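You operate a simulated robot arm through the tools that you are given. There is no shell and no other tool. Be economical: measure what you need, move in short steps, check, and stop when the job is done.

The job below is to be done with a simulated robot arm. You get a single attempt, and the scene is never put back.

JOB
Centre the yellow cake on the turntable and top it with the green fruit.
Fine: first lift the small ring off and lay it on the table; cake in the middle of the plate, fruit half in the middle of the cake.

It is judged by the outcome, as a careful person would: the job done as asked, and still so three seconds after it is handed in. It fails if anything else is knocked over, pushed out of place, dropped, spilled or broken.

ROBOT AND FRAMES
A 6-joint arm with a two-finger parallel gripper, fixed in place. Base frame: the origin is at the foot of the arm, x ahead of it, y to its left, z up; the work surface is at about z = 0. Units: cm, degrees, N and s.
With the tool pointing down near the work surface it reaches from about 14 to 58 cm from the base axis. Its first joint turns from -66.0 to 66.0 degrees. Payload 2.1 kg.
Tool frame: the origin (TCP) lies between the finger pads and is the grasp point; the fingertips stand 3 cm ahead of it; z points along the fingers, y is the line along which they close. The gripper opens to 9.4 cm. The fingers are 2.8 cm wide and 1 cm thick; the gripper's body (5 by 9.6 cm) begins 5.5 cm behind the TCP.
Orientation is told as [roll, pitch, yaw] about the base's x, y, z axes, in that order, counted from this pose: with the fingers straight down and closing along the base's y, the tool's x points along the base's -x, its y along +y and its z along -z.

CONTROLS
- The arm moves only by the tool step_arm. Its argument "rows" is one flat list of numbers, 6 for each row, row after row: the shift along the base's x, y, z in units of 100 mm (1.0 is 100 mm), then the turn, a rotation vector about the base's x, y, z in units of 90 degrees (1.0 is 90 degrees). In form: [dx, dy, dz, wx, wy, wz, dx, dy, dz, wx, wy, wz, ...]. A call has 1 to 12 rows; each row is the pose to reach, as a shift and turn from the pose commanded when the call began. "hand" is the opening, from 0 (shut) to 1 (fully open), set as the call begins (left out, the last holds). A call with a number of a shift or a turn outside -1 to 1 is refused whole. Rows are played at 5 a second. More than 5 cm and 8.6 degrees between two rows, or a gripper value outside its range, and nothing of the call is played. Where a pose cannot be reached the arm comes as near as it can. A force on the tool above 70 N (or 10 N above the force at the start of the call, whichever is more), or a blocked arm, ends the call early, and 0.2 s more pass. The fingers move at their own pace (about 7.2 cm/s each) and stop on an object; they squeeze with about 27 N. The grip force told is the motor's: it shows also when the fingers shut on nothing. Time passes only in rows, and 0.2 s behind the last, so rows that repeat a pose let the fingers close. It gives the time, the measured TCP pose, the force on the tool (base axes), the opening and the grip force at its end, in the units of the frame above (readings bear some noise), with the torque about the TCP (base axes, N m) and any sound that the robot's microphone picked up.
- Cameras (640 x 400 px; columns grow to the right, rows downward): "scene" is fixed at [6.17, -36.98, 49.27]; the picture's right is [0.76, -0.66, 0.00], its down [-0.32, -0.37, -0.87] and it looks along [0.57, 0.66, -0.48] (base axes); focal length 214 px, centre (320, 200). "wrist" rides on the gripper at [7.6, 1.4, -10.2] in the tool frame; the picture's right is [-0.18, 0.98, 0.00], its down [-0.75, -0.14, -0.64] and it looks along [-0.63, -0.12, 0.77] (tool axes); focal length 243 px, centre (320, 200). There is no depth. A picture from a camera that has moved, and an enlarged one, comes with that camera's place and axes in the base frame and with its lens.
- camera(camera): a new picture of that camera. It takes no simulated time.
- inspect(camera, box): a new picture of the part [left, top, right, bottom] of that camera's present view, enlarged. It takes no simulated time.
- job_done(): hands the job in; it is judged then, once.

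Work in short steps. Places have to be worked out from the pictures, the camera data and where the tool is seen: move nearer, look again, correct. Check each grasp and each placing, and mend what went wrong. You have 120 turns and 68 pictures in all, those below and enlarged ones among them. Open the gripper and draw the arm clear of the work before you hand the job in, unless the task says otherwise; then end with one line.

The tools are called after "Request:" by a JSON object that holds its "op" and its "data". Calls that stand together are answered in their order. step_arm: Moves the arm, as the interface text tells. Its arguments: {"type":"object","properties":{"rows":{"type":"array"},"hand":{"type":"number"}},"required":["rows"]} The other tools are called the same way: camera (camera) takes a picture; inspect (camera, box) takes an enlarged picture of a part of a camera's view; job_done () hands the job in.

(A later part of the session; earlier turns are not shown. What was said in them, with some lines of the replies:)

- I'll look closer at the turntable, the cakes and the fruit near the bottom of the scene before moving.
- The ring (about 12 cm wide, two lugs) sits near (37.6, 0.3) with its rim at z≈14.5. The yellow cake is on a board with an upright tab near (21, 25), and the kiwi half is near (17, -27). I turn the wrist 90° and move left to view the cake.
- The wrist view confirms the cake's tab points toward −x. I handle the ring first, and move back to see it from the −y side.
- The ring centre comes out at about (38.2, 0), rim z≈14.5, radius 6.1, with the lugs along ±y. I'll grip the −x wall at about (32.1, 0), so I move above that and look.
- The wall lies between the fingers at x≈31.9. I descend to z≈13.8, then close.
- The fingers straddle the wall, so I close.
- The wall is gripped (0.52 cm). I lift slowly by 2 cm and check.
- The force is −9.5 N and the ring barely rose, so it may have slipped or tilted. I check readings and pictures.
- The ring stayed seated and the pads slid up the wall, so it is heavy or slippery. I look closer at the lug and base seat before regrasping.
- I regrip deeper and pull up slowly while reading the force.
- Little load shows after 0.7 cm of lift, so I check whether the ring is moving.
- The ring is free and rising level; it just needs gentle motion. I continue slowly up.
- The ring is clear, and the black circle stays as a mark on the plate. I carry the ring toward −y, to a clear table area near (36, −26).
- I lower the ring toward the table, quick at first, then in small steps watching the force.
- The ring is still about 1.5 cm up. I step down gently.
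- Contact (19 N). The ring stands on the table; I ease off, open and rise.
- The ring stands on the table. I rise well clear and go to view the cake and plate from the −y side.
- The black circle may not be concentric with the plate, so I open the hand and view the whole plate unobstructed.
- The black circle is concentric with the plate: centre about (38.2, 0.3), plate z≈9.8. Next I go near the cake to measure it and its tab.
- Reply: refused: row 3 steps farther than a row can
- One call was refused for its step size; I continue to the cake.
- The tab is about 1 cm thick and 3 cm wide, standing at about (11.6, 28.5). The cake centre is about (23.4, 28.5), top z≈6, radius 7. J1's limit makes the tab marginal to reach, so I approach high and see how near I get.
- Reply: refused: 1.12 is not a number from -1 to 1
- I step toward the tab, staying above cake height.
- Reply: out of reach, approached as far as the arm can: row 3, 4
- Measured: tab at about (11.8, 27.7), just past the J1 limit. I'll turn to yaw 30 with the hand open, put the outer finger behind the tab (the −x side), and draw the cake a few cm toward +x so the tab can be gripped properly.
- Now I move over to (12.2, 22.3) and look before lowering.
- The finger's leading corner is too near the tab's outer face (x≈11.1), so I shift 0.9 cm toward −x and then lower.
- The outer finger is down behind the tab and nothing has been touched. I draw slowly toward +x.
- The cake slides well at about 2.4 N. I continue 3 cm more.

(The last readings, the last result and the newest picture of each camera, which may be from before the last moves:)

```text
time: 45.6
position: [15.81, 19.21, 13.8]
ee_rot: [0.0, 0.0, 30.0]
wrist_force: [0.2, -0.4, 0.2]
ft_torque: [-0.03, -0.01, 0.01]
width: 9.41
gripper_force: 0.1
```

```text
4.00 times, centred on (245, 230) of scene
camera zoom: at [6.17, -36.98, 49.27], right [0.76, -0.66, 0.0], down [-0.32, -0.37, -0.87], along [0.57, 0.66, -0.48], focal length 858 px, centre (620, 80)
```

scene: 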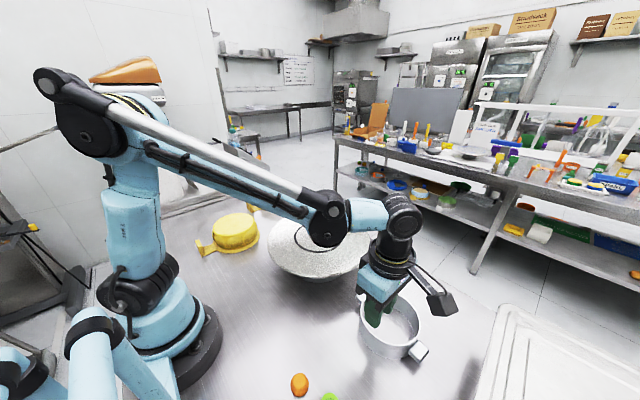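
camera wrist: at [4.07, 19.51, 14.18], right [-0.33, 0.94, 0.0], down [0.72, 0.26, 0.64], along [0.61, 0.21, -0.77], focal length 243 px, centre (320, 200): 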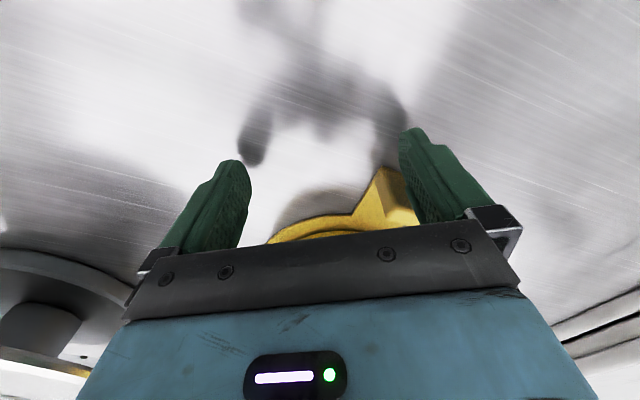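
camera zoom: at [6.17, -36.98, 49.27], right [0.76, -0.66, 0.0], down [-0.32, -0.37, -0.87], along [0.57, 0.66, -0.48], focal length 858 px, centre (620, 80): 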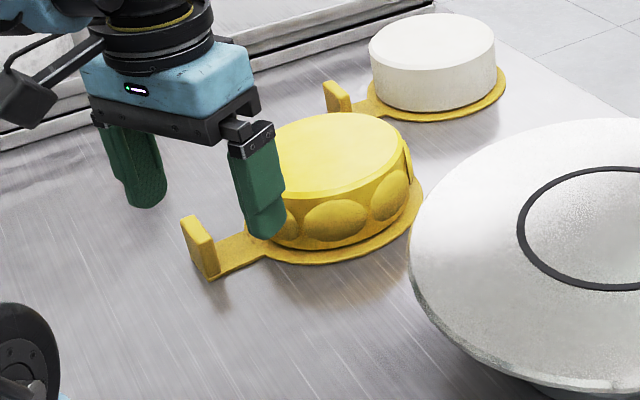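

The cake moved cleanly; the tab should now be near (16, 27.7). I turn back to yaw 90 and look from further back.

Request:
{"op": "step_arm", "data": {"rows": [0.01, -0.03, 0.1, 0, 0, 0.0833, 0.02, -0.06, 0.2, 0, 0, 0.1667, 0.03, -0.09, 0.3, 0, 0, 0.25, 0.04, -0.12, 0.4, 0, 0, 0.3333, 0.05, -0.15, 0.45, 0, 0, 0.4167, 0.06, -0.18, 0.5, 0, 0, 0.5, 0.07, -0.2, 0.5, 0, 0, 0.5833, 0.08, -0.2, 0.5, 0, 0, 0.6667]}}

Request:
{"op": "inspect", "data": {"camera": "wrist", "box": [200, 80, 460, 250]}}

```text
time: 47.4
position: [16.81, 17.02, 19.04]
ee_rot: [0.0, -0.1, 90.2]
wrist_force: [-0.7, -0.7, 0.2]
ft_torque: [-0.01, -0.03, -0.01]
width: 9.42
gripper_force: 0.1
```

```text
2.35 times, centred on (330, 165) of wrist
camera zoom: at [15.44, 9.46, 29.23], right [-0.98, 0.18, 0.0], down [0.14, 0.75, 0.64], along [0.12, 0.63, -0.77], focal length 571 px, centre (296, 282)
```

zoom: 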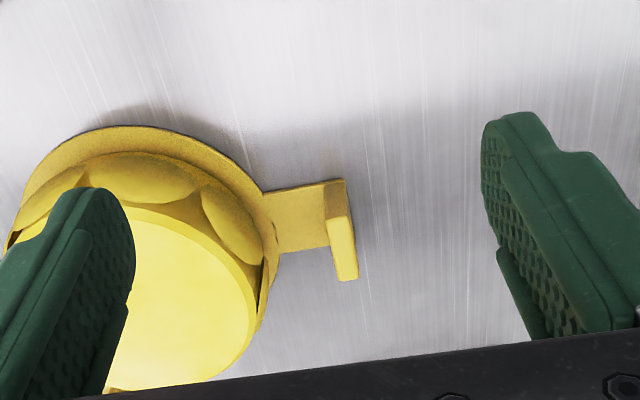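

The tab is at about (16.3, 28.2), now comfortably in reach. I move above it with a 3.6 cm opening.

Request:
{"op": "step_arm", "data": {"rows": [-0.02, 0.3, -0.1, 0, 0, 0, -0.04, 0.6, -0.2, 0, 0, 0, -0.05, 0.9, -0.4, 0, 0, 0, -0.05, 1.0, -0.6, 0, 0, 0, -0.05, 1.0, -0.75, 0, 0, 0], "hand": 0.38}}

Request:
{"op": "camera", "data": {"camera": "wrist"}}

Request:
{"op": "inspect", "data": {"camera": "scene", "box": [180, 170, 310, 270]}}

```text
time: 48.6
position: [16.34, 27.11, 11.35]
ee_rot: [0.0, 0.0, 90.0]
wrist_force: [-0.1, 0.1, -0.5]
ft_torque: [0.01, -0.02, 0.01]
width: 3.57
gripper_force: 0.1
```

```text
27 pictures are left
camera wrist: at [14.91, 19.53, 21.67], right [-0.98, 0.18, 0.0], down [0.14, 0.75, 0.64], along [0.12, 0.63, -0.77], focal length 243 px, centre (320, 200)
```

wrist: 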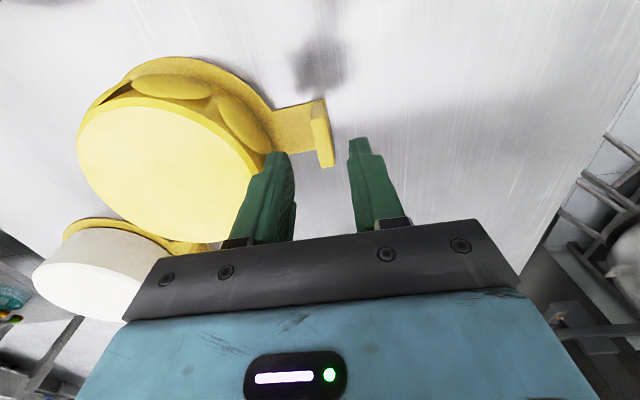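

```text
4.00 times, centred on (245, 220) of scene
camera zoom: at [6.17, -36.98, 49.27], right [0.76, -0.66, 0.0], down [-0.32, -0.37, -0.87], along [0.57, 0.66, -0.48], focal length 858 px, centre (620, 120)
```

zoom: 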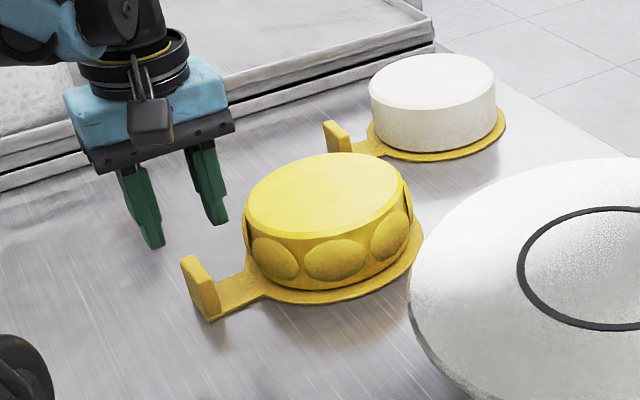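

The tab centre refines to (16.5, 28.4), with the board axis turned about −7°. I align to yaw 83 and descend to straddle it.

Request:
{"op": "step_arm", "data": {"rows": [0.01, 0.07, 0, 0, 0, -0.04, 0.015, 0.13, -0.1, 0, 0, -0.078, 0.015, 0.13, -0.3, 0, 0, -0.078, 0.015, 0.13, -0.45, 0, 0, -0.078]}}

Request:
{"op": "camera", "data": {"camera": "wrist"}}

Request:
{"op": "inspect", "data": {"camera": "scene", "box": [180, 190, 280, 267]}}

```text
time: 49.6
position: [16.37, 28.39, 6.96]
ee_rot: [0.0, 0.0, 83.0]
wrist_force: [0.0, 0.5, -0.2]
ft_torque: [0.0, 0.01, 0.03]
width: 3.58
gripper_force: 0.0
```

```text
25 pictures are left
camera wrist: at [14.08, 20.97, 17.15], right [-0.95, 0.3, 0.0], down [0.23, 0.73, 0.64], along [0.19, 0.61, -0.77], focal length 243 px, centre (320, 200)
```

wrist: 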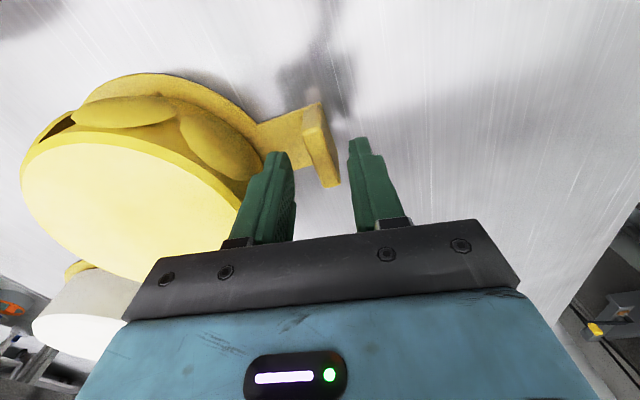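

```text
5.19 times, centred on (230, 228) of scene
camera zoom: at [6.17, -36.98, 49.27], right [0.76, -0.66, 0.0], down [-0.32, -0.37, -0.87], along [0.57, 0.66, -0.48], focal length 1114 px, centre (788, 52)
```

zoom: 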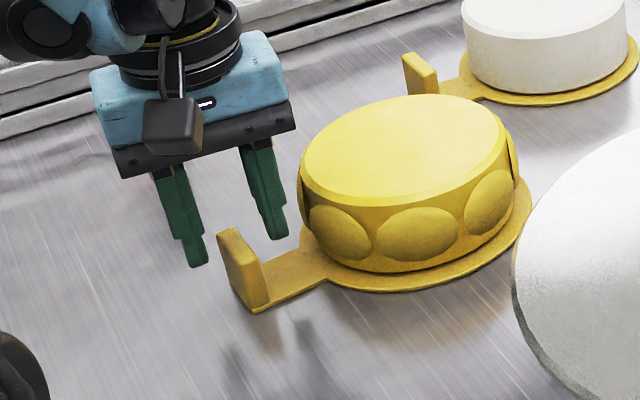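

Aligned: the tab is at (16.2, 28.1) and the TCP at (16.4, 28.4). I descend the last 3 cm slowly.

Request:
{"op": "step_arm", "data": {"rows": [-0.01, -0.015, -0.08, 0, 0, 0, -0.01, -0.015, -0.16, 0, 0, 0, -0.01, -0.015, -0.24, 0, 0, 0, -0.01, -0.015, -0.3, 0, 0, 0, -0.01, -0.015, -0.3, 0, 0, 0]}}

Request:
{"op": "inspect", "data": {"camera": "scene", "box": [180, 190, 280, 267]}}

```text
time: 50.8
position: [16.36, 28.24, 3.95]
ee_rot: [0.0, 0.0, 83.0]
wrist_force: [0.4, -0.5, 0.9]
ft_torque: [-0.01, -0.02, -0.02]
width: 3.57
gripper_force: 0.0
```

```text
5.19 times, centred on (230, 228) of scene
camera zoom: at [6.17, -36.98, 49.27], right [0.76, -0.66, 0.0], down [-0.32, -0.37, -0.87], along [0.57, 0.66, -0.48], focal length 1114 px, centre (788, 52)
```

zoom: 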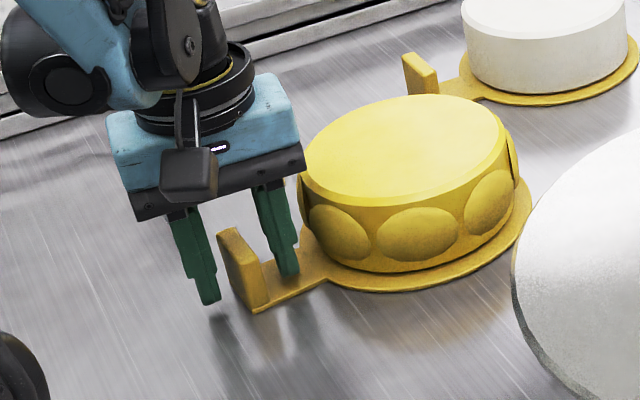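

The fingers straddle the tab. I lower 0.3 cm more for purchase, then close.

Request:
{"op": "step_arm", "data": {"rows": [0, 0, -0.015, 0, 0, 0, 0, 0, -0.03, 0, 0, 0, 0, 0, -0.03, 0, 0, 0]}}

Request:
{"op": "step_arm", "data": {"rows": [0, 0, 0, 0, 0, 0, 0, 0, 0, 0, 0, 0, 0, 0, 0, 0, 0, 0, 0, 0, 0, 0, 0, 0], "hand": 0}}

Request:
{"op": "step_arm", "data": {"rows": [0, 0, 0.01, 0, 0, 0, 0, 0, 0.02, 0, 0, 0, 0, 0, 0.03, 0, 0, 0, 0, 0, 0.04, 0, 0, 0, 0, 0, 0.05, 0, 0, 0, 0, 0, 0.05, 0, 0, 0]}}

Request:
{"op": "inspect", "data": {"camera": "scene", "box": [180, 190, 280, 267]}}

```text
time: 51.6
position: [16.32, 28.27, 3.64]
ee_rot: [0.0, 0.0, 83.0]
wrist_force: [0.5, 0.0, -0.1]
ft_torque: [0.0, 0.02, -0.03]
width: 3.57
gripper_force: 0.1
```

```text
time: 52.6
position: [16.33, 28.16, 3.51]
ee_rot: [0.0, 0.0, 83.0]
wrist_force: [-0.1, -1.1, 0.3]
ft_torque: [-0.24, 0.02, -0.13]
width: 1.75
gripper_force: 27.3
```

```text
time: 54.0
position: [16.48, 28.19, 4.15]
ee_rot: [0.0, 0.0, 82.9]
wrist_force: [1.0, -0.9, -2.8]
ft_torque: [-0.01, 0.18, 0.02]
width: 1.75
gripper_force: 26.6
```

```text
5.19 times, centred on (230, 228) of scene
camera zoom: at [6.17, -36.98, 49.27], right [0.76, -0.66, 0.0], down [-0.32, -0.37, -0.87], along [0.57, 0.66, -0.48], focal length 1114 px, centre (788, 52)
```

zoom: 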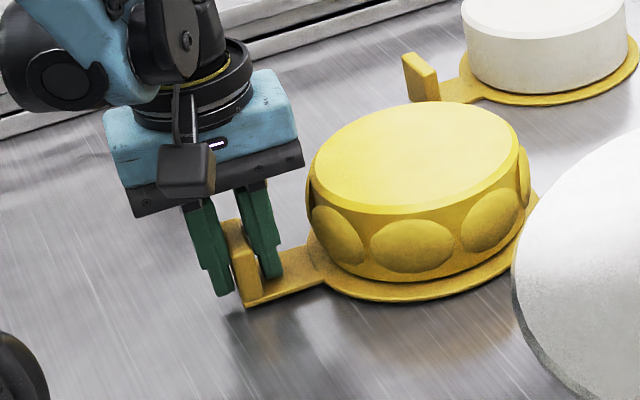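

The grip holds (1.75 cm) with 2.8 N of load. I lift 1.5 cm more to see whether the cake stays level.

Request:
{"op": "step_arm", "data": {"rows": [0, 0, 0.02, 0, 0, 0, 0, 0, 0.04, 0, 0, 0, 0, 0, 0.06, 0, 0, 0, 0, 0, 0.08, 0, 0, 0, 0, 0, 0.11, 0, 0, 0, 0, 0, 0.14, 0, 0, 0, 0, 0, 0.16, 0, 0, 0, 0, 0, 0.16, 0, 0, 0]}}

Request:
{"op": "inspect", "data": {"camera": "scene", "box": [180, 190, 280, 267]}}

```text
time: 55.8
position: [16.29, 28.25, 5.77]
ee_rot: [0.0, 0.0, 83.0]
wrist_force: [1.4, -0.1, -5.9]
ft_torque: [0.09, 0.61, -0.01]
width: 1.77
gripper_force: 27.4
```

```text
5.19 times, centred on (230, 228) of scene
camera zoom: at [6.17, -36.98, 49.27], right [0.76, -0.66, 0.0], down [-0.32, -0.37, -0.87], along [0.57, 0.66, -0.48], focal length 1114 px, centre (788, 52)
```

zoom: 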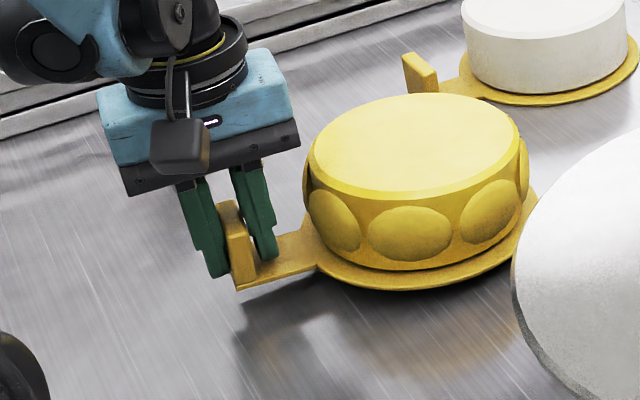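

It is fully lifted (5.9 N, 0.61 N m) and roughly level. I raise it slowly to clear the plate height.

Request:
{"op": "step_arm", "data": {"rows": [0, 0, 0.03, 0, 0, 0, 0, 0, 0.08, 0, 0, 0, 0, 0, 0.15, 0, 0, 0, 0, 0, 0.23, 0, 0, 0, 0, 0, 0.32, 0, 0, 0, 0, 0, 0.42, 0, 0, 0, 0, 0, 0.53, 0, 0, 0, 0, 0, 0.64, 0, 0, 0, 0, 0, 0.75, 0, 0, 0, 0, 0, 0.84, 0, 0, 0, 0, 0, 0.91, 0, 0, 0, 0, 0, 0.95, 0, 0, 0]}}

Request:
{"op": "step_arm", "data": {"rows": [0, 0, 0.05, 0, 0, 0, 0, 0, 0.12, 0, 0, 0, 0, 0, 0.18, 0, 0, 0, 0, 0, 0.22, 0, 0, 0, 0, 0, 0.22, 0, 0, 0]}}

Request:
{"op": "camera", "data": {"camera": "scene"}}

```text
time: 58.4
position: [16.34, 28.25, 15.2]
ee_rot: [0.0, -0.1, 83.0]
wrist_force: [1.0, -0.1, -5.1]
ft_torque: [0.08, 0.59, 0.0]
width: 1.77
gripper_force: 26.9
```

```text
time: 59.6
position: [16.35, 28.23, 17.37]
ee_rot: [0.0, 0.0, 82.9]
wrist_force: [0.3, 0.4, -4.9]
ft_torque: [0.01, 0.61, -0.01]
width: 1.78
gripper_force: 27.0
```

```text
20 pictures are left
```

scene: 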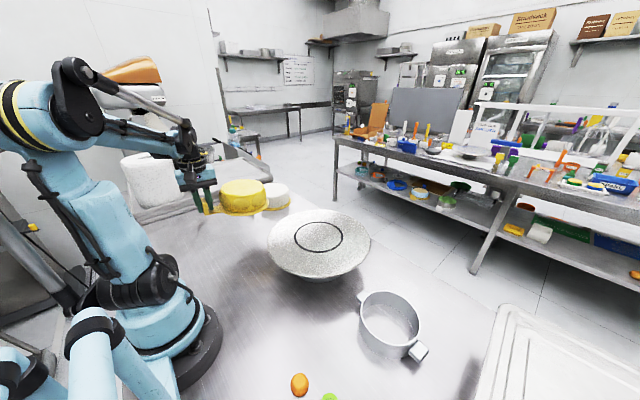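

I carry the cake toward the plate centre in smooth, slow legs.

Request:
{"op": "step_arm", "data": {"rows": [0.01, -0.03, 0, 0, 0, 0, 0.03, -0.08, 0, 0, 0, 0, 0.06, -0.16, 0, 0, 0, 0, 0.1, -0.25, 0, 0, 0, 0, 0.14, -0.35, 0, 0, 0, 0, 0.18, -0.46, 0, 0, 0, 0, 0.23, -0.58, 0, 0, 0, 0, 0.28, -0.7, 0, 0, 0, 0, 0.32, -0.81, 0, 0, 0, 0, 0.36, -0.9, 0, 0, 0, 0, 0.39, -0.97, 0, 0, 0, 0, 0.4, -1.0, 0, 0, 0, 0]}}

Request:
{"op": "step_arm", "data": {"rows": [0.01, -0.03, 0, 0, 0, 0, 0.03, -0.08, 0, 0, 0, 0, 0.06, -0.16, 0, 0, 0, 0, 0.1, -0.25, 0, 0, 0, 0, 0.14, -0.35, 0, 0, 0, 0, 0.18, -0.46, 0, 0, 0, 0, 0.23, -0.58, 0, 0, 0, 0, 0.28, -0.7, 0, 0, 0, 0, 0.32, -0.81, 0, 0, 0, 0, 0.36, -0.9, 0, 0, 0, 0, 0.39, -0.97, 0, 0, 0, 0, 0.4, -1.0, 0, 0, 0, 0]}}

Request:
{"op": "step_arm", "data": {"rows": [0.01, -0.03, 0, 0, 0, 0, 0.03, -0.08, 0, 0, 0, 0, 0.07, -0.18, 0, 0, 0, 0, 0.12, -0.3, 0, 0, 0, 0, 0.17, -0.42, 0, 0, 0, 0, 0.21, -0.53, 0, 0, 0, 0, 0.24, -0.61, 0, 0, 0, 0, 0.25, -0.65, 0, 0, 0, 0, 0.25, -0.65, 0, 0, 0, 0]}}

Request:
{"op": "inspect", "data": {"camera": "scene", "box": [220, 150, 400, 290]}}

Request:
{"op": "camera", "data": {"camera": "wrist"}}

```text
time: 62.2
position: [20.41, 18.13, 17.47]
ee_rot: [0.0, 0.1, 83.0]
wrist_force: [-0.5, 0.4, -5.8]
ft_torque: [0.06, 0.6, 0.01]
width: 1.8
gripper_force: 27.1
```

```text
time: 64.8
position: [24.39, 8.22, 17.38]
ee_rot: [0.0, 0.0, 82.9]
wrist_force: [0.0, 0.2, -5.6]
ft_torque: [0.05, 0.6, -0.03]
width: 1.8
gripper_force: 27.2
```

```text
time: 66.8
position: [26.84, 1.77, 17.45]
ee_rot: [0.0, 0.0, 83.0]
wrist_force: [0.0, 0.0, -4.9]
ft_torque: [0.08, 0.63, 0.02]
width: 1.79
gripper_force: 27.3
```

```text
2.86 times, centred on (310, 220) of scene
camera zoom: at [6.18, -36.98, 49.27], right [0.76, -0.66, 0.0], down [-0.32, -0.37, -0.87], along [0.57, 0.66, -0.48], focal length 613 px, centre (349, 143)
```

zoom: 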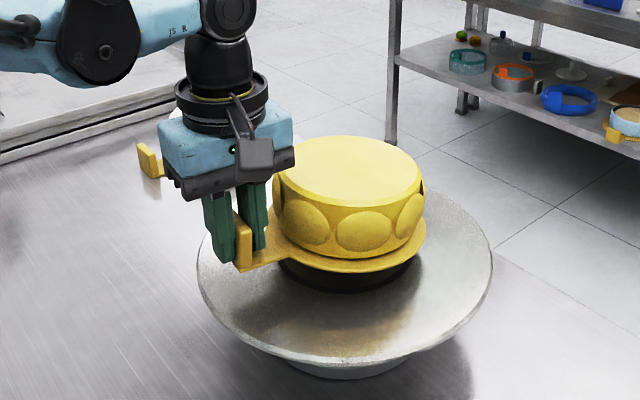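

```text
18 pictures are left
camera wrist: at [24.52, -5.77, 27.66], right [-0.95, 0.3, 0.0], down [0.23, 0.73, 0.64], along [0.19, 0.61, -0.77], focal length 243 px, centre (320, 200)
```

wrist: 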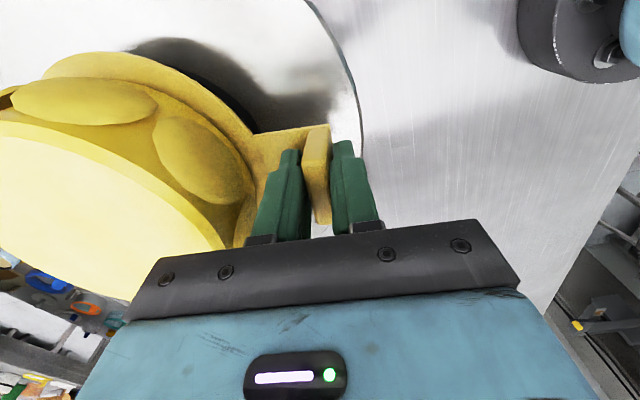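

The cake is above the plate. I lower it to about 0.7 cm above the surface, then compare the board edge with the plate edge.

Request:
{"op": "step_arm", "data": {"rows": [0, 0, -0.03, 0, 0, 0, 0, 0, -0.08, 0, 0, 0, 0, 0, -0.14, 0, 0, 0, 0, 0, -0.2, 0, 0, 0, 0, 0, -0.26, 0, 0, 0, 0, 0, -0.3, 0, 0, 0, 0, 0, -0.33, 0, 0, 0, 0, 0, -0.33, 0, 0, 0]}}

Request:
{"op": "inspect", "data": {"camera": "scene", "box": [250, 170, 386, 286]}}

```text
time: 68.6
position: [26.89, 1.68, 14.11]
ee_rot: [0.0, 0.1, 83.0]
wrist_force: [-1.7, -0.1, -2.8]
ft_torque: [0.03, 0.23, 0.02]
width: 1.76
gripper_force: 27.1
```

```text
3.45 times, centred on (318, 228) of scene
camera zoom: at [6.17, -36.98, 49.27], right [0.76, -0.66, 0.0], down [-0.32, -0.37, -0.87], along [0.57, 0.66, -0.48], focal length 740 px, centre (327, 103)
```

zoom: 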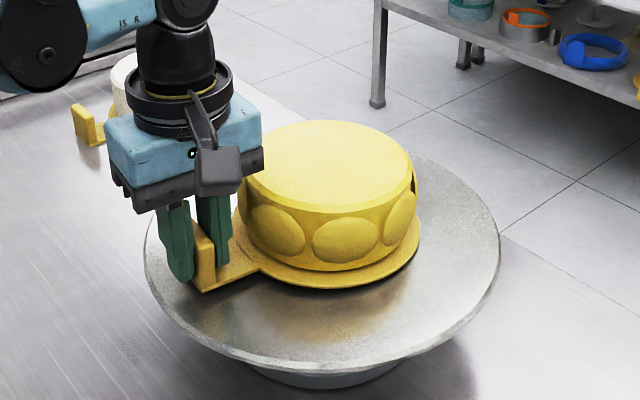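

The far edge already touches lightly because the board sags a bit. I lift 0.5 cm and zoom in to judge the centring.

Request:
{"op": "step_arm", "data": {"rows": [0, 0, 0.02, 0, 0, 0, -0.02, 0.02, 0.05, 0, 0, 0, -0.04, 0.036, 0.05, 0, 0, 0, -0.04, 0.036, 0.05, 0, 0, 0]}}

Request:
{"op": "inspect", "data": {"camera": "scene", "box": [262, 196, 378, 282]}}

Request:
{"op": "camera", "data": {"camera": "wrist"}}

```text
time: 69.6
position: [26.55, 2.14, 14.62]
ee_rot: [0.0, -0.1, 82.9]
wrist_force: [0.8, 0.3, -4.6]
ft_torque: [0.0, 0.2, -0.04]
width: 1.78
gripper_force: 26.7
```

```text
4.65 times, centred on (320, 239) of scene
camera zoom: at [6.17, -36.98, 49.27], right [0.76, -0.66, 0.0], down [-0.32, -0.37, -0.87], along [0.57, 0.66, -0.48], focal length 998 px, centre (320, 19)
```

zoom: 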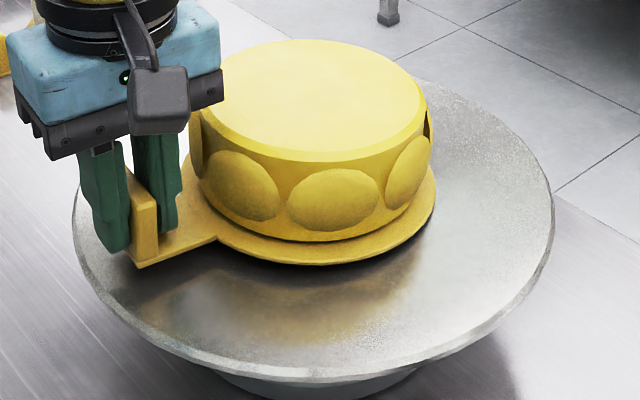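

```text
15 pictures are left
camera wrist: at [24.17, -5.29, 24.9], right [-0.95, 0.3, 0.0], down [0.23, 0.73, 0.64], along [0.19, 0.61, -0.77], focal length 243 px, centre (320, 200)
```

wrist: 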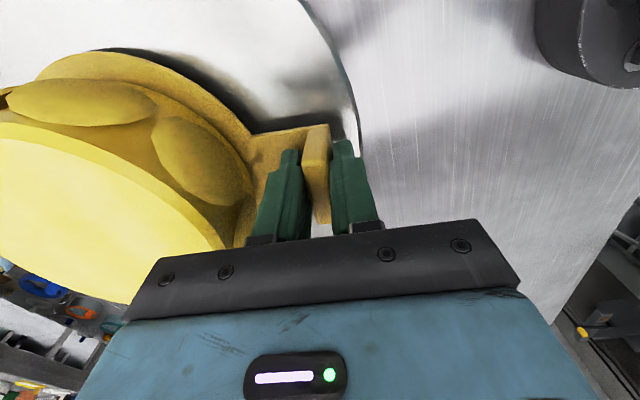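

Board and cake line up with the plate centre within a few mm. I lower it to the flat seating height (TCP≈13.3).

Request:
{"op": "step_arm", "data": {"rows": [0, 0, -0.02, 0, 0, 0, 0, 0, -0.04, 0, 0, 0, 0, 0, -0.06, 0, 0, 0, 0, 0, -0.08, 0, 0, 0, 0, 0, -0.095, 0, 0, 0, 0, 0, -0.11, 0, 0, 0]}}

Request:
{"op": "step_arm", "data": {"rows": [0, 0, -0.01, 0, 0, 0, 0, 0, -0.02, 0, 0, 0, 0, 0, -0.02, 0, 0, 0]}}

```text
time: 71.0
position: [26.37, 2.03, 13.5]
ee_rot: [0.0, 0.0, 83.1]
wrist_force: [-1.1, -0.2, -0.4]
ft_torque: [-0.06, -0.03, 0.0]
width: 1.74
gripper_force: 27.7
```

```text
time: 71.8
position: [26.42, 2.12, 13.33]
ee_rot: [0.0, 0.0, 83.0]
wrist_force: [1.8, -0.5, 24.3]
ft_torque: [0.01, 0.03, -0.07]
width: 1.75
gripper_force: 27.3
```

Seated (24 N contact). I ease up slightly and check the centring before releasing.

Request:
{"op": "step_arm", "data": {"rows": [0, 0, 0.01, 0, 0, 0, 0, 0, 0.015, 0, 0, 0]}}

Request:
{"op": "inspect", "data": {"camera": "scene", "box": [262, 196, 378, 282]}}

```text
time: 72.4
position: [26.33, 2.07, 13.45]
ee_rot: [0.1, 0.0, 83.0]
wrist_force: [-0.6, -0.4, -3.3]
ft_torque: [-0.02, 0.14, 0.04]
width: 1.74
gripper_force: 27.0
```

```text
4.65 times, centred on (320, 239) of scene
camera zoom: at [6.17, -36.98, 49.27], right [0.76, -0.66, 0.0], down [-0.32, -0.37, -0.87], along [0.57, 0.66, -0.48], focal length 998 px, centre (320, 19)
```

zoom: 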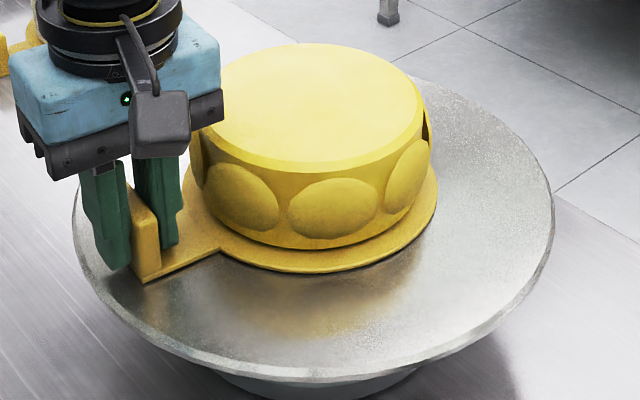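

It is seated and centred: board front and right edges match the expected position. I release and rise straight up.

Request:
{"op": "step_arm", "data": {"rows": [0, 0, 0, 0, 0, 0, 0, 0, 0, 0, 0, 0, 0, 0, 0.04, 0, 0, 0, 0, 0, 0.15, 0, 0, 0, 0, 0, 0.3, 0, 0, 0, 0, 0, 0.6, 0, 0, 0, 0, 0, 1.0, 0, 0, 0], "hand": 0.34}}

Request:
{"op": "step_arm", "data": {"rows": [0, -0.35, 0.3, 0, 0, 0, 0, -0.7, 0.5, 0, 0, 0, 0, -1.0, 0.6, 0, 0, 0]}}

Request:
{"op": "step_arm", "data": {"rows": [0.1, -0.35, 0.2, 0, 0, 0, 0.3, -0.7, 0.4, 0, 0, 0, 0.5, -1.0, 0.4, 0, 0, 0], "hand": 1}}

Request:
{"op": "inspect", "data": {"camera": "wrist", "box": [140, 0, 500, 240]}}

```text
time: 74.0
position: [26.61, 2.11, 23.44]
ee_rot: [0.1, -0.1, 83.0]
wrist_force: [0.0, 0.3, -0.4]
ft_torque: [0.01, 0.0, 0.01]
width: 3.22
gripper_force: 0.1
```

```text
time: 74.8
position: [26.45, -8.01, 29.39]
ee_rot: [0.1, -0.1, 83.0]
wrist_force: [-0.4, -0.5, 0.3]
ft_torque: [-0.02, 0.02, 0.0]
width: 3.22
gripper_force: 0.1
```

```text
time: 75.6
position: [31.35, -18.09, 33.44]
ee_rot: [0.1, 0.1, 83.1]
wrist_force: [0.3, 0.7, 0.3]
ft_torque: [-0.01, 0.0, -0.02]
width: 9.4
gripper_force: 0.0
```

```text
1.67 times, centred on (320, 120) of wrist
camera zoom: at [29.2, -25.45, 43.71], right [-0.95, 0.3, 0.0], down [0.23, 0.73, 0.64], along [0.19, 0.61, -0.77], focal length 404 px, centre (320, 333)
```

zoom: 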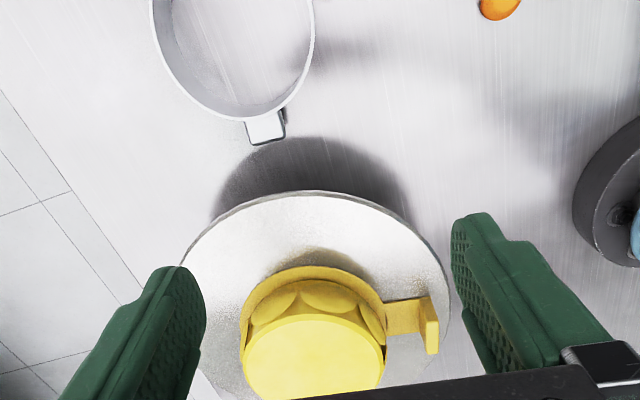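

Cake and plate columns coincide (313 vs 314) and the depth gap matches: centred. Now I turn to yaw 0 and go over the fruit near (17, −27).

Request:
{"op": "step_arm", "data": {"rows": [-0.1, -0.05, -0.05, 0, 0, -0.084, -0.2, -0.1, -0.1, 0, 0, -0.168, -0.3, -0.15, -0.15, 0, 0, -0.252, -0.4, -0.2, -0.2, 0, 0, -0.336, -0.5, -0.25, -0.25, 0, 0, -0.42, -0.6, -0.3, -0.3, 0, 0, -0.504, -0.7, -0.35, -0.35, 0, 0, -0.588, -0.8, -0.4, -0.4, 0, 0, -0.672, -0.9, -0.45, -0.45, 0, 0, -0.756, -1.0, -0.5, -0.5, 0, 0, -0.84, -1.0, -0.59, -0.64, 0, 0, -0.922]}}

Request:
{"op": "camera", "data": {"camera": "wrist"}}

```text
time: 78.0
position: [21.34, -23.92, 27.01]
ee_rot: [0.1, 0.0, -0.1]
wrist_force: [-0.1, -0.5, -0.3]
ft_torque: [0.01, 0.01, 0.0]
width: 9.42
gripper_force: 0.2
```

```text
12 pictures are left
camera wrist: at [13.83, -22.46, 37.4], right [0.19, 0.98, 0.0], down [0.75, -0.14, 0.64], along [0.63, -0.12, -0.77], focal length 243 px, centre (320, 200)
```

wrist: 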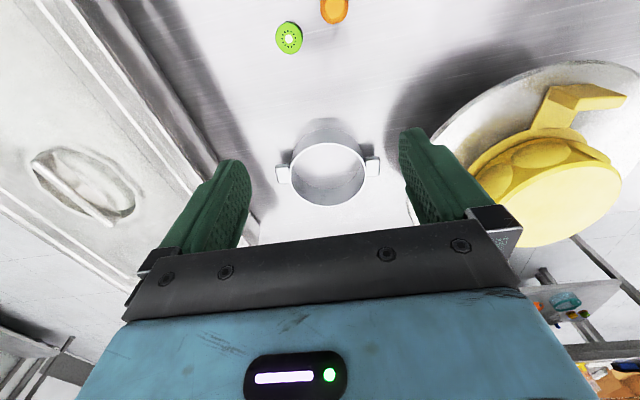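

The kiwi half is at (17.0, −27.0), with the orange fruit about 6 cm away. I turn to yaw −40 so the fingers avoid it, set the opening to 5 cm and descend partway.

Request:
{"op": "step_arm", "data": {"rows": [-0.09, -0.06, -0.15, 0, 0, -0.089, -0.18, -0.12, -0.3, 0, 0, -0.178, -0.27, -0.18, -0.5, 0, 0, -0.267, -0.36, -0.25, -0.7, 0, 0, -0.356, -0.43, -0.31, -0.9, 0, 0, -0.444, -0.43, -0.31, -1.0, 0, 0, -0.444], "hand": 0.55}}

Request:
{"op": "step_arm", "data": {"rows": [0, 0, -0.3, 0, 0, 0, 0, 0, -0.6, 0, 0, 0, 0, 0, -0.8, 0, 0, 0]}}

Request:
{"op": "camera", "data": {"camera": "wrist"}}

Request:
{"op": "inspect", "data": {"camera": "scene", "box": [260, 320, 400, 400]}}

```text
time: 79.4
position: [17.1, -26.84, 17.1]
ee_rot: [0.0, 0.0, -40.0]
wrist_force: [0.1, -0.9, 1.1]
ft_torque: [-0.01, 0.02, 0.0]
width: 5.2
gripper_force: 0.1
```

```text
time: 80.2
position: [17.28, -26.86, 9.37]
ee_rot: [0.0, 0.0, -39.8]
wrist_force: [0.4, -0.8, 0.7]
ft_torque: [0.0, 0.01, 0.0]
width: 5.19
gripper_force: 0.1
```

```text
11 pictures are left
camera wrist: at [12.29, -20.9, 19.5], right [0.77, 0.64, 0.0], down [0.49, -0.59, 0.64], along [0.41, -0.5, -0.77], focal length 243 px, centre (320, 200)
```

wrist: 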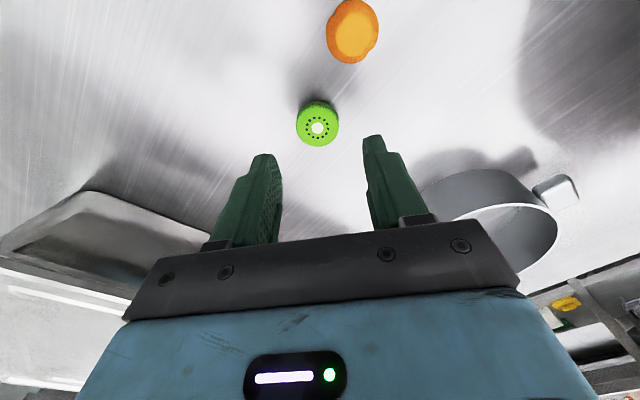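

```text
4.57 times, centred on (330, 360) of scene
camera zoom: at [6.17, -36.98, 49.27], right [0.76, -0.66, 0.0], down [-0.32, -0.37, -0.87], along [0.57, 0.66, -0.48], focal length 980 px, centre (274, -531)
```

zoom: 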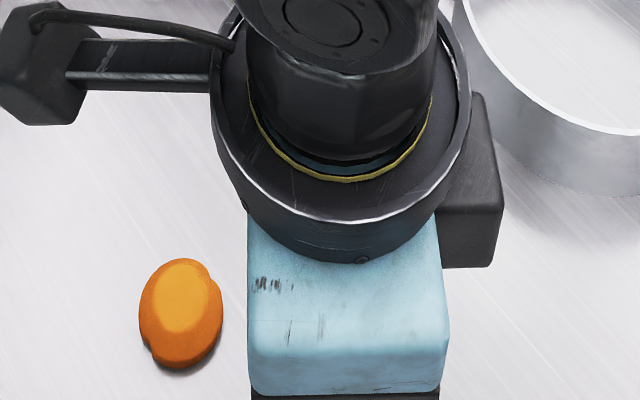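

The kiwi refines to (16.9, −26.9). I shift slightly and descend to TCP z≈3.7.

Request:
{"op": "step_arm", "data": {"rows": [-0.03, 0, -0.15, 0, 0, 0, -0.03, 0, -0.3, 0, 0, 0, -0.03, 0, -0.45, 0, 0, 0, -0.03, 0, -0.53, 0, 0, 0, -0.03, 0, -0.58, 0, 0, 0]}}

Request:
{"op": "camera", "data": {"camera": "wrist"}}

```text
time: 81.4
position: [16.81, -26.9, 3.4]
ee_rot: [0.0, 0.0, -39.8]
wrist_force: [-0.6, 0.1, 1.0]
ft_torque: [-0.01, 0.0, -0.03]
width: 5.17
gripper_force: 0.1
```

```text
9 pictures are left
camera wrist: at [11.98, -20.92, 13.59], right [0.77, 0.64, 0.0], down [0.49, -0.59, 0.64], along [0.41, -0.5, -0.77], focal length 243 px, centre (320, 200)
```

wrist: 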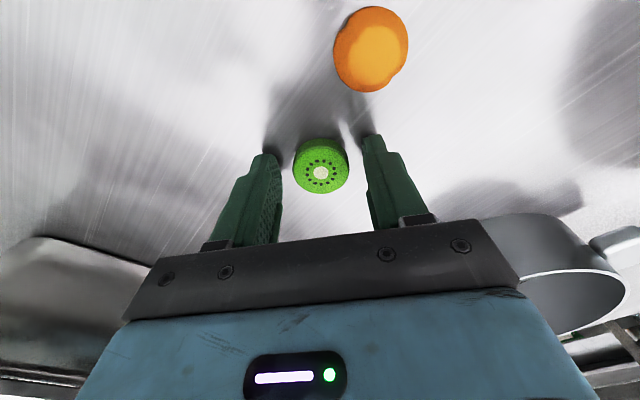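

The kiwi is between the fingers; I close and lift slowly.

Request:
{"op": "step_arm", "data": {"rows": [0, 0, 0, 0, 0, 0, 0, 0, 0, 0, 0, 0, 0, 0, 0, 0, 0, 0], "hand": 0}}

Request:
{"op": "step_arm", "data": {"rows": [0, 0, 0.02, 0, 0, 0, 0, 0, 0.05, 0, 0, 0, 0, 0, 0.1, 0, 0, 0, 0, 0, 0.18, 0, 0, 0, 0, 0, 0.28, 0, 0, 0, 0, 0, 0.4, 0, 0, 0, 0, 0, 0.55, 0, 0, 0, 0, 0, 0.7, 0, 0, 0, 0, 0, 0.85, 0, 0, 0, 0, 0, 0.95, 0, 0, 0, 0, 0, 1.0, 0, 0, 0]}}

Request:
{"op": "camera", "data": {"camera": "wrist"}}

```text
time: 82.2
position: [16.89, -26.89, 3.28]
ee_rot: [0.0, 0.0, -40.0]
wrist_force: [-0.9, 0.3, -0.3]
ft_torque: [0.0, 0.0, -0.04]
width: 3.12
gripper_force: 26.7
```

```text
time: 84.6
position: [16.8, -26.95, 13.41]
ee_rot: [0.0, 0.0, -39.9]
wrist_force: [0.2, 0.0, -0.5]
ft_torque: [-0.03, -0.01, 0.0]
width: 3.14
gripper_force: 26.7
```

```text
8 pictures are left
camera wrist: at [11.99, -20.96, 23.65], right [0.77, 0.64, 0.0], down [0.49, -0.59, 0.64], along [0.41, -0.5, -0.77], focal length 243 px, centre (320, 200)
```

wrist: 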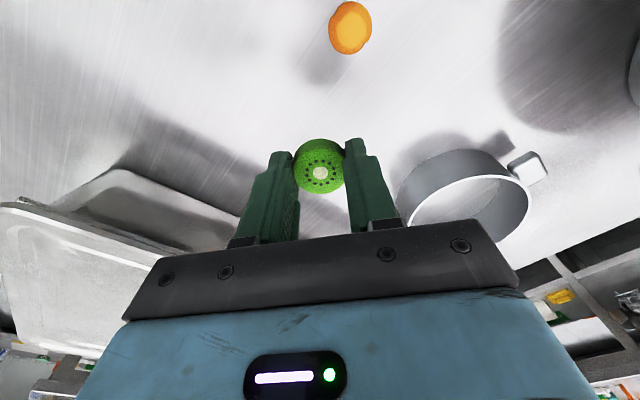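

The kiwi half is held level (3.1 cm). I raise it further and carry it over the cake.

Request:
{"op": "step_arm", "data": {"rows": [0, 0, 0.2, 0, 0, 0, 0, 0, 0.45, 0, 0, 0, 0.05, 0.05, 0.75, 0, 0, 0, 0.12, 0.14, 0.95, 0, 0, 0, 0.22, 0.26, 1.0, 0, 0, 0, 0.34, 0.41, 1.0, 0, 0, 0, 0.46, 0.56, 1.0, 0, 0, 0, 0.58, 0.71, 1.0, 0, 0, 0, 0.68, 0.84, 1.0, 0, 0, 0, 0.76, 0.94, 1.0, 0, 0, 0, 0.8, 1.0, 1.0, 0, 0, 0]}}

Request:
{"op": "step_arm", "data": {"rows": [0.04, 0.05, 0.05, 0, 0, 0, 0.12, 0.15, 0.1, 0, 0, 0, 0.24, 0.3, 0.1, 0, 0, 0, 0.38, 0.46, 0.1, 0, 0, 0, 0.52, 0.62, 0.1, 0, 0, 0, 0.66, 0.78, 0.1, 0, 0, 0, 0.76, 0.9, 0.1, 0, 0, 0, 0.82, 0.97, 0.1, 0, 0, 0, 0.84, 1.0, 0.1, 0, 0, 0]}}

Request:
{"op": "camera", "data": {"camera": "wrist"}}

```text
time: 87.0
position: [24.92, -16.94, 23.22]
ee_rot: [0.0, 0.0, -40.0]
wrist_force: [-0.8, -0.7, 0.3]
ft_torque: [-0.01, -0.01, 0.03]
width: 3.13
gripper_force: 26.9
```

```text
time: 89.0
position: [33.43, -6.96, 24.23]
ee_rot: [-0.1, 0.0, -39.9]
wrist_force: [0.5, -0.3, -0.2]
ft_torque: [-0.01, 0.03, 0.01]
width: 3.12
gripper_force: 26.8
```

```text
7 pictures are left
camera wrist: at [28.48, -0.99, 34.48], right [0.77, 0.64, 0.0], down [0.49, -0.59, 0.64], along [0.41, -0.5, -0.77], focal length 243 px, centre (320, 200)
```

wrist: 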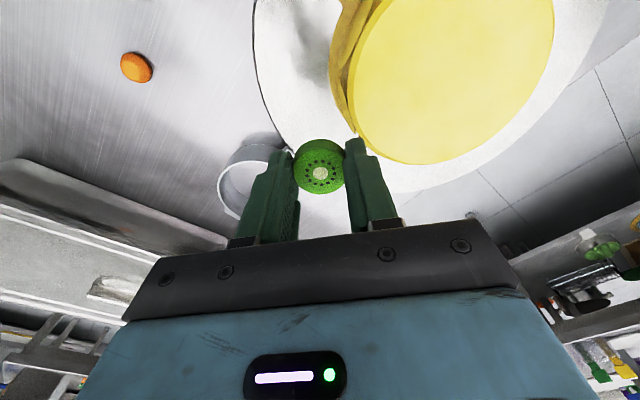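

I move over the cake centre at (38.2, 0.3) and check from the scene camera.

Request:
{"op": "step_arm", "data": {"rows": [0.06, 0.09, 0, 0, 0, 0, 0.17, 0.26, 0, 0, 0, 0, 0.3, 0.46, 0, 0, 0, 0, 0.41, 0.63, 0, 0, 0, 0, 0.475, 0.725, 0, 0, 0, 0, 0.475, 0.725, 0, 0, 0, 0]}}

Request:
{"op": "inspect", "data": {"camera": "scene", "box": [262, 156, 378, 260]}}

```text
time: 90.4
position: [38.11, 0.37, 24.26]
ee_rot: [-0.1, 0.0, -39.9]
wrist_force: [-0.7, 0.5, -0.1]
ft_torque: [0.0, -0.03, -0.01]
width: 3.1
gripper_force: 27.2
```

```text
3.85 times, centred on (320, 208) of scene
camera zoom: at [6.17, -36.98, 49.27], right [0.76, -0.66, 0.0], down [-0.32, -0.37, -0.87], along [0.57, 0.66, -0.48], focal length 825 px, centre (320, 169)
```

zoom: 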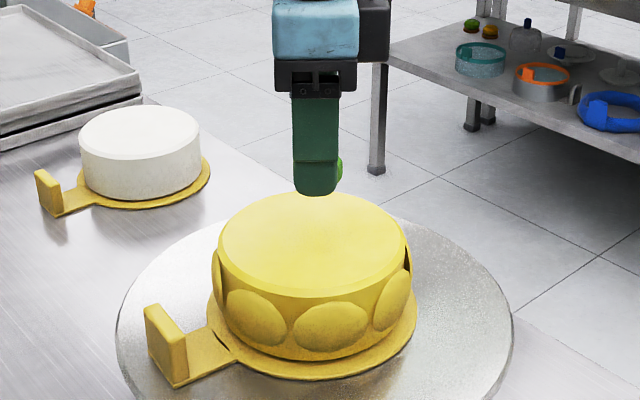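

It looks well aligned laterally (cake 313, plate 315, tool 315). I lower slowly toward contact.

Request:
{"op": "step_arm", "data": {"rows": [0, 0, -0.08, 0, 0, 0, 0, 0, -0.18, 0, 0, 0, 0, 0, -0.28, 0, 0, 0, 0, 0, -0.35, 0, 0, 0, 0, 0, -0.38, 0, 0, 0, 0, 0, -0.38, 0, 0, 0]}}

Request:
{"op": "inspect", "data": {"camera": "scene", "box": [280, 180, 350, 240]}}

```text
time: 91.8
position: [38.11, 0.32, 20.58]
ee_rot: [0.0, 0.0, -39.9]
wrist_force: [0.1, 0.7, -0.5]
ft_torque: [0.01, 0.03, -0.01]
width: 3.11
gripper_force: 26.7
```

```text
6.67 times, centred on (315, 210) of scene
camera zoom: at [6.17, -36.98, 49.27], right [0.76, -0.66, 0.0], down [-0.32, -0.37, -0.87], along [0.57, 0.66, -0.48], focal length 1430 px, centre (353, 133)
```

zoom: 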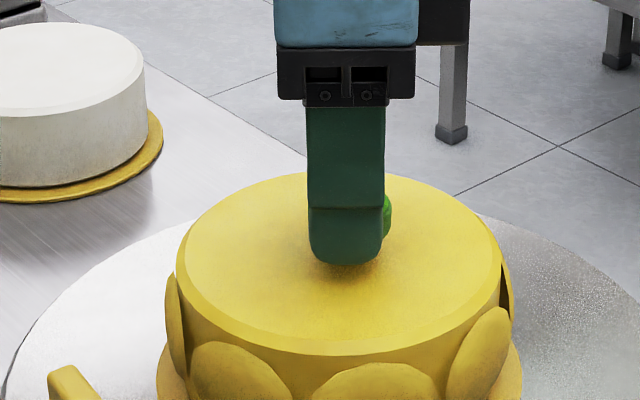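

The kiwi appears about 0.35 cm right of the cake centre. I shift (−0.27, +0.23) and keep lowering in 1 mm steps.

Request:
{"op": "step_arm", "data": {"rows": [-0.027, 0.023, -0.01, 0, 0, 0, -0.027, 0.023, -0.02, 0, 0, 0, -0.027, 0.023, -0.03, 0, 0, 0, -0.027, 0.023, -0.04, 0, 0, 0, -0.027, 0.023, -0.05, 0, 0, 0, -0.027, 0.023, -0.06, 0, 0, 0]}}

Request:
{"op": "step_arm", "data": {"rows": [0, 0, -0.01, 0, 0, 0, 0, 0, -0.02, 0, 0, 0]}}

Request:
{"op": "step_arm", "data": {"rows": [0, 0, -0.01, 0, 0, 0, 0, 0, -0.02, 0, 0, 0]}}

```text
time: 93.2
position: [37.77, 0.58, 19.89]
ee_rot: [0.0, 0.0, -39.9]
wrist_force: [-0.3, 0.3, 0.0]
ft_torque: [0.03, 0.02, 0.01]
width: 3.12
gripper_force: 27.3
```

```text
time: 93.8
position: [37.84, 0.69, 19.8]
ee_rot: [-0.1, 0.0, -40.0]
wrist_force: [0.1, 0.5, 0.8]
ft_torque: [-0.01, 0.02, 0.02]
width: 3.11
gripper_force: 27.2
```

```text
time: 94.4
position: [37.76, 0.65, 19.58]
ee_rot: [0.0, 0.0, -39.8]
wrist_force: [2.1, 0.7, 18.8]
ft_torque: [0.04, -0.15, 0.03]
width: 3.13
gripper_force: 26.3
```

Contact at TCP 19.6 gives a cake top at z≈16.3 and its centre at about (37.8, 0.55), matching the tool at (37.8, 0.65). I ease off, check once, then open.

Request:
{"op": "step_arm", "data": {"rows": [0, 0, 0.012, 0, 0, 0, 0, 0, 0.012, 0, 0, 0]}}

Request:
{"op": "step_arm", "data": {"rows": [0, 0, 0, 0, 0, 0, 0, 0, 0, 0, 0, 0, 0, 0, 0.03, 0, 0, 0, 0, 0, 0.12, 0, 0, 0, 0, 0, 0.3, 0, 0, 0, 0, 0, 0.6, 0, 0, 0, 0, 0, 0.9, 0, 0, 0], "hand": 0.55}}

Request:
{"op": "camera", "data": {"camera": "wrist"}}

```text
time: 95.0
position: [37.64, 0.54, 19.63]
ee_rot: [0.0, 0.0, -39.9]
wrist_force: [-0.1, 0.3, 1.0]
ft_torque: [-0.04, 0.02, 0.02]
width: 3.11
gripper_force: 27.0
```

```text
time: 96.6
position: [37.61, 0.45, 28.51]
ee_rot: [-0.1, 0.0, -39.9]
wrist_force: [0.2, -0.3, 0.2]
ft_torque: [0.0, -0.01, -0.02]
width: 5.15
gripper_force: 0.1
```

```text
4 pictures are left
camera wrist: at [32.78, 6.44, 38.88], right [0.77, 0.64, 0.0], down [0.49, -0.59, 0.64], along [0.41, -0.5, -0.77], focal length 243 px, centre (320, 200)
```

wrist: 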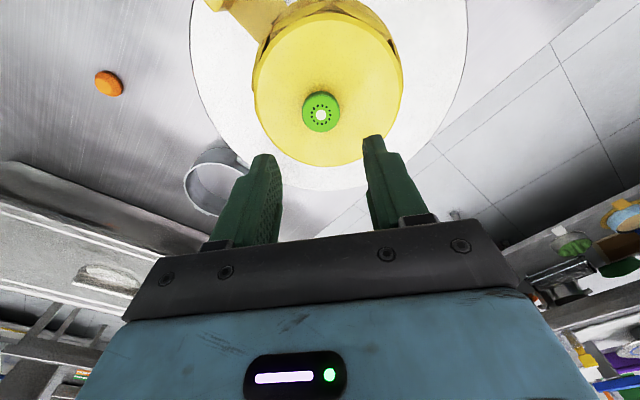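

Released. The wrist view suggests the fruit is about 0.6 cm from the cake centre. I move the arm clear and cross-check with the scene camera.

Request:
{"op": "step_arm", "data": {"rows": [-0.2, 0.2, 0.2, 0, 0, 0, -0.5, 0.5, 0.3, 0, 0, 0, -0.7, 0.8, 0.4, 0, 0, 0]}}

Request:
{"op": "inspect", "data": {"camera": "scene", "box": [260, 180, 380, 280]}}

```text
time: 97.4
position: [30.68, 8.23, 32.68]
ee_rot: [0.0, 0.1, -40.0]
wrist_force: [-0.7, -0.6, 0.1]
ft_torque: [-0.01, 0.0, 0.01]
width: 5.18
gripper_force: 0.0
```

```text
4.00 times, centred on (320, 230) of scene
camera zoom: at [6.17, -36.98, 49.27], right [0.76, -0.66, 0.0], down [-0.32, -0.37, -0.87], along [0.57, 0.66, -0.48], focal length 858 px, centre (320, 80)
```

zoom: 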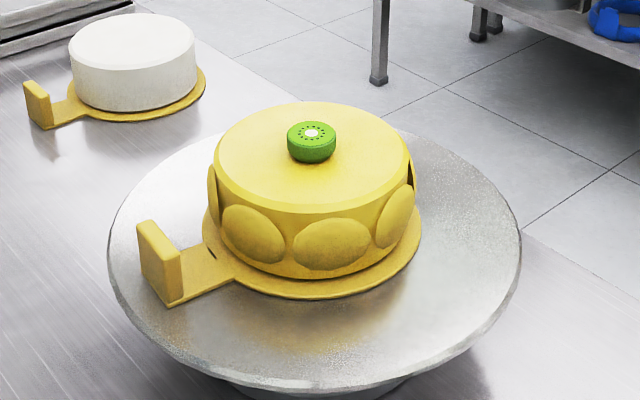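

In the scene view the fruit and the cake top share the same column (311.5) and the depth is within a few mm. I back the arm further off and take a last overall look.

Request:
{"op": "step_arm", "data": {"rows": [-0.2, 0, 0.2, 0, 0, 0, -0.4, 0, 0.4, 0, 0, 0, -0.5, 0, 0.6, 0, 0, 0, -0.5, 0, 0.6, 0, 0, 0]}}

Request:
{"op": "camera", "data": {"camera": "scene"}}

```text
time: 98.4
position: [25.59, 8.36, 38.66]
ee_rot: [0.0, 0.0, -39.9]
wrist_force: [0.2, 0.0, 0.2]
ft_torque: [0.01, -0.02, -0.02]
width: 5.18
gripper_force: 0.0
```

```text
2 pictures are left
```

scene: 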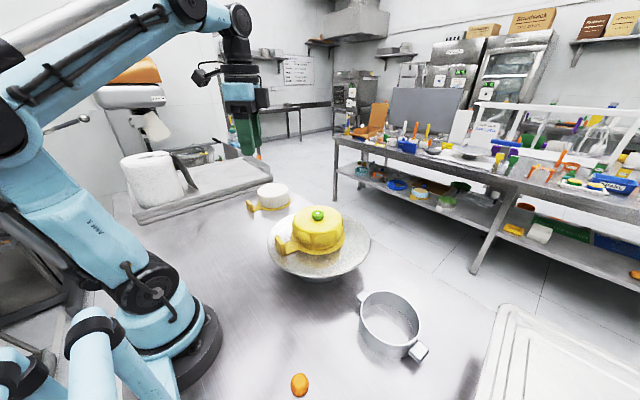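

The ring is on the table, the cake is centred with the kiwi on top, nothing else has moved and the arm is clear, so I hand it in.

Request:
{"op": "job_done", "data": {}}

```text
The job is handed in.
```

The job is handed in: the ring is on the table, the yellow cake sits on its board in the middle of the turntable, and the green kiwi half is on top, within about half a centimetre of the cake's centre.
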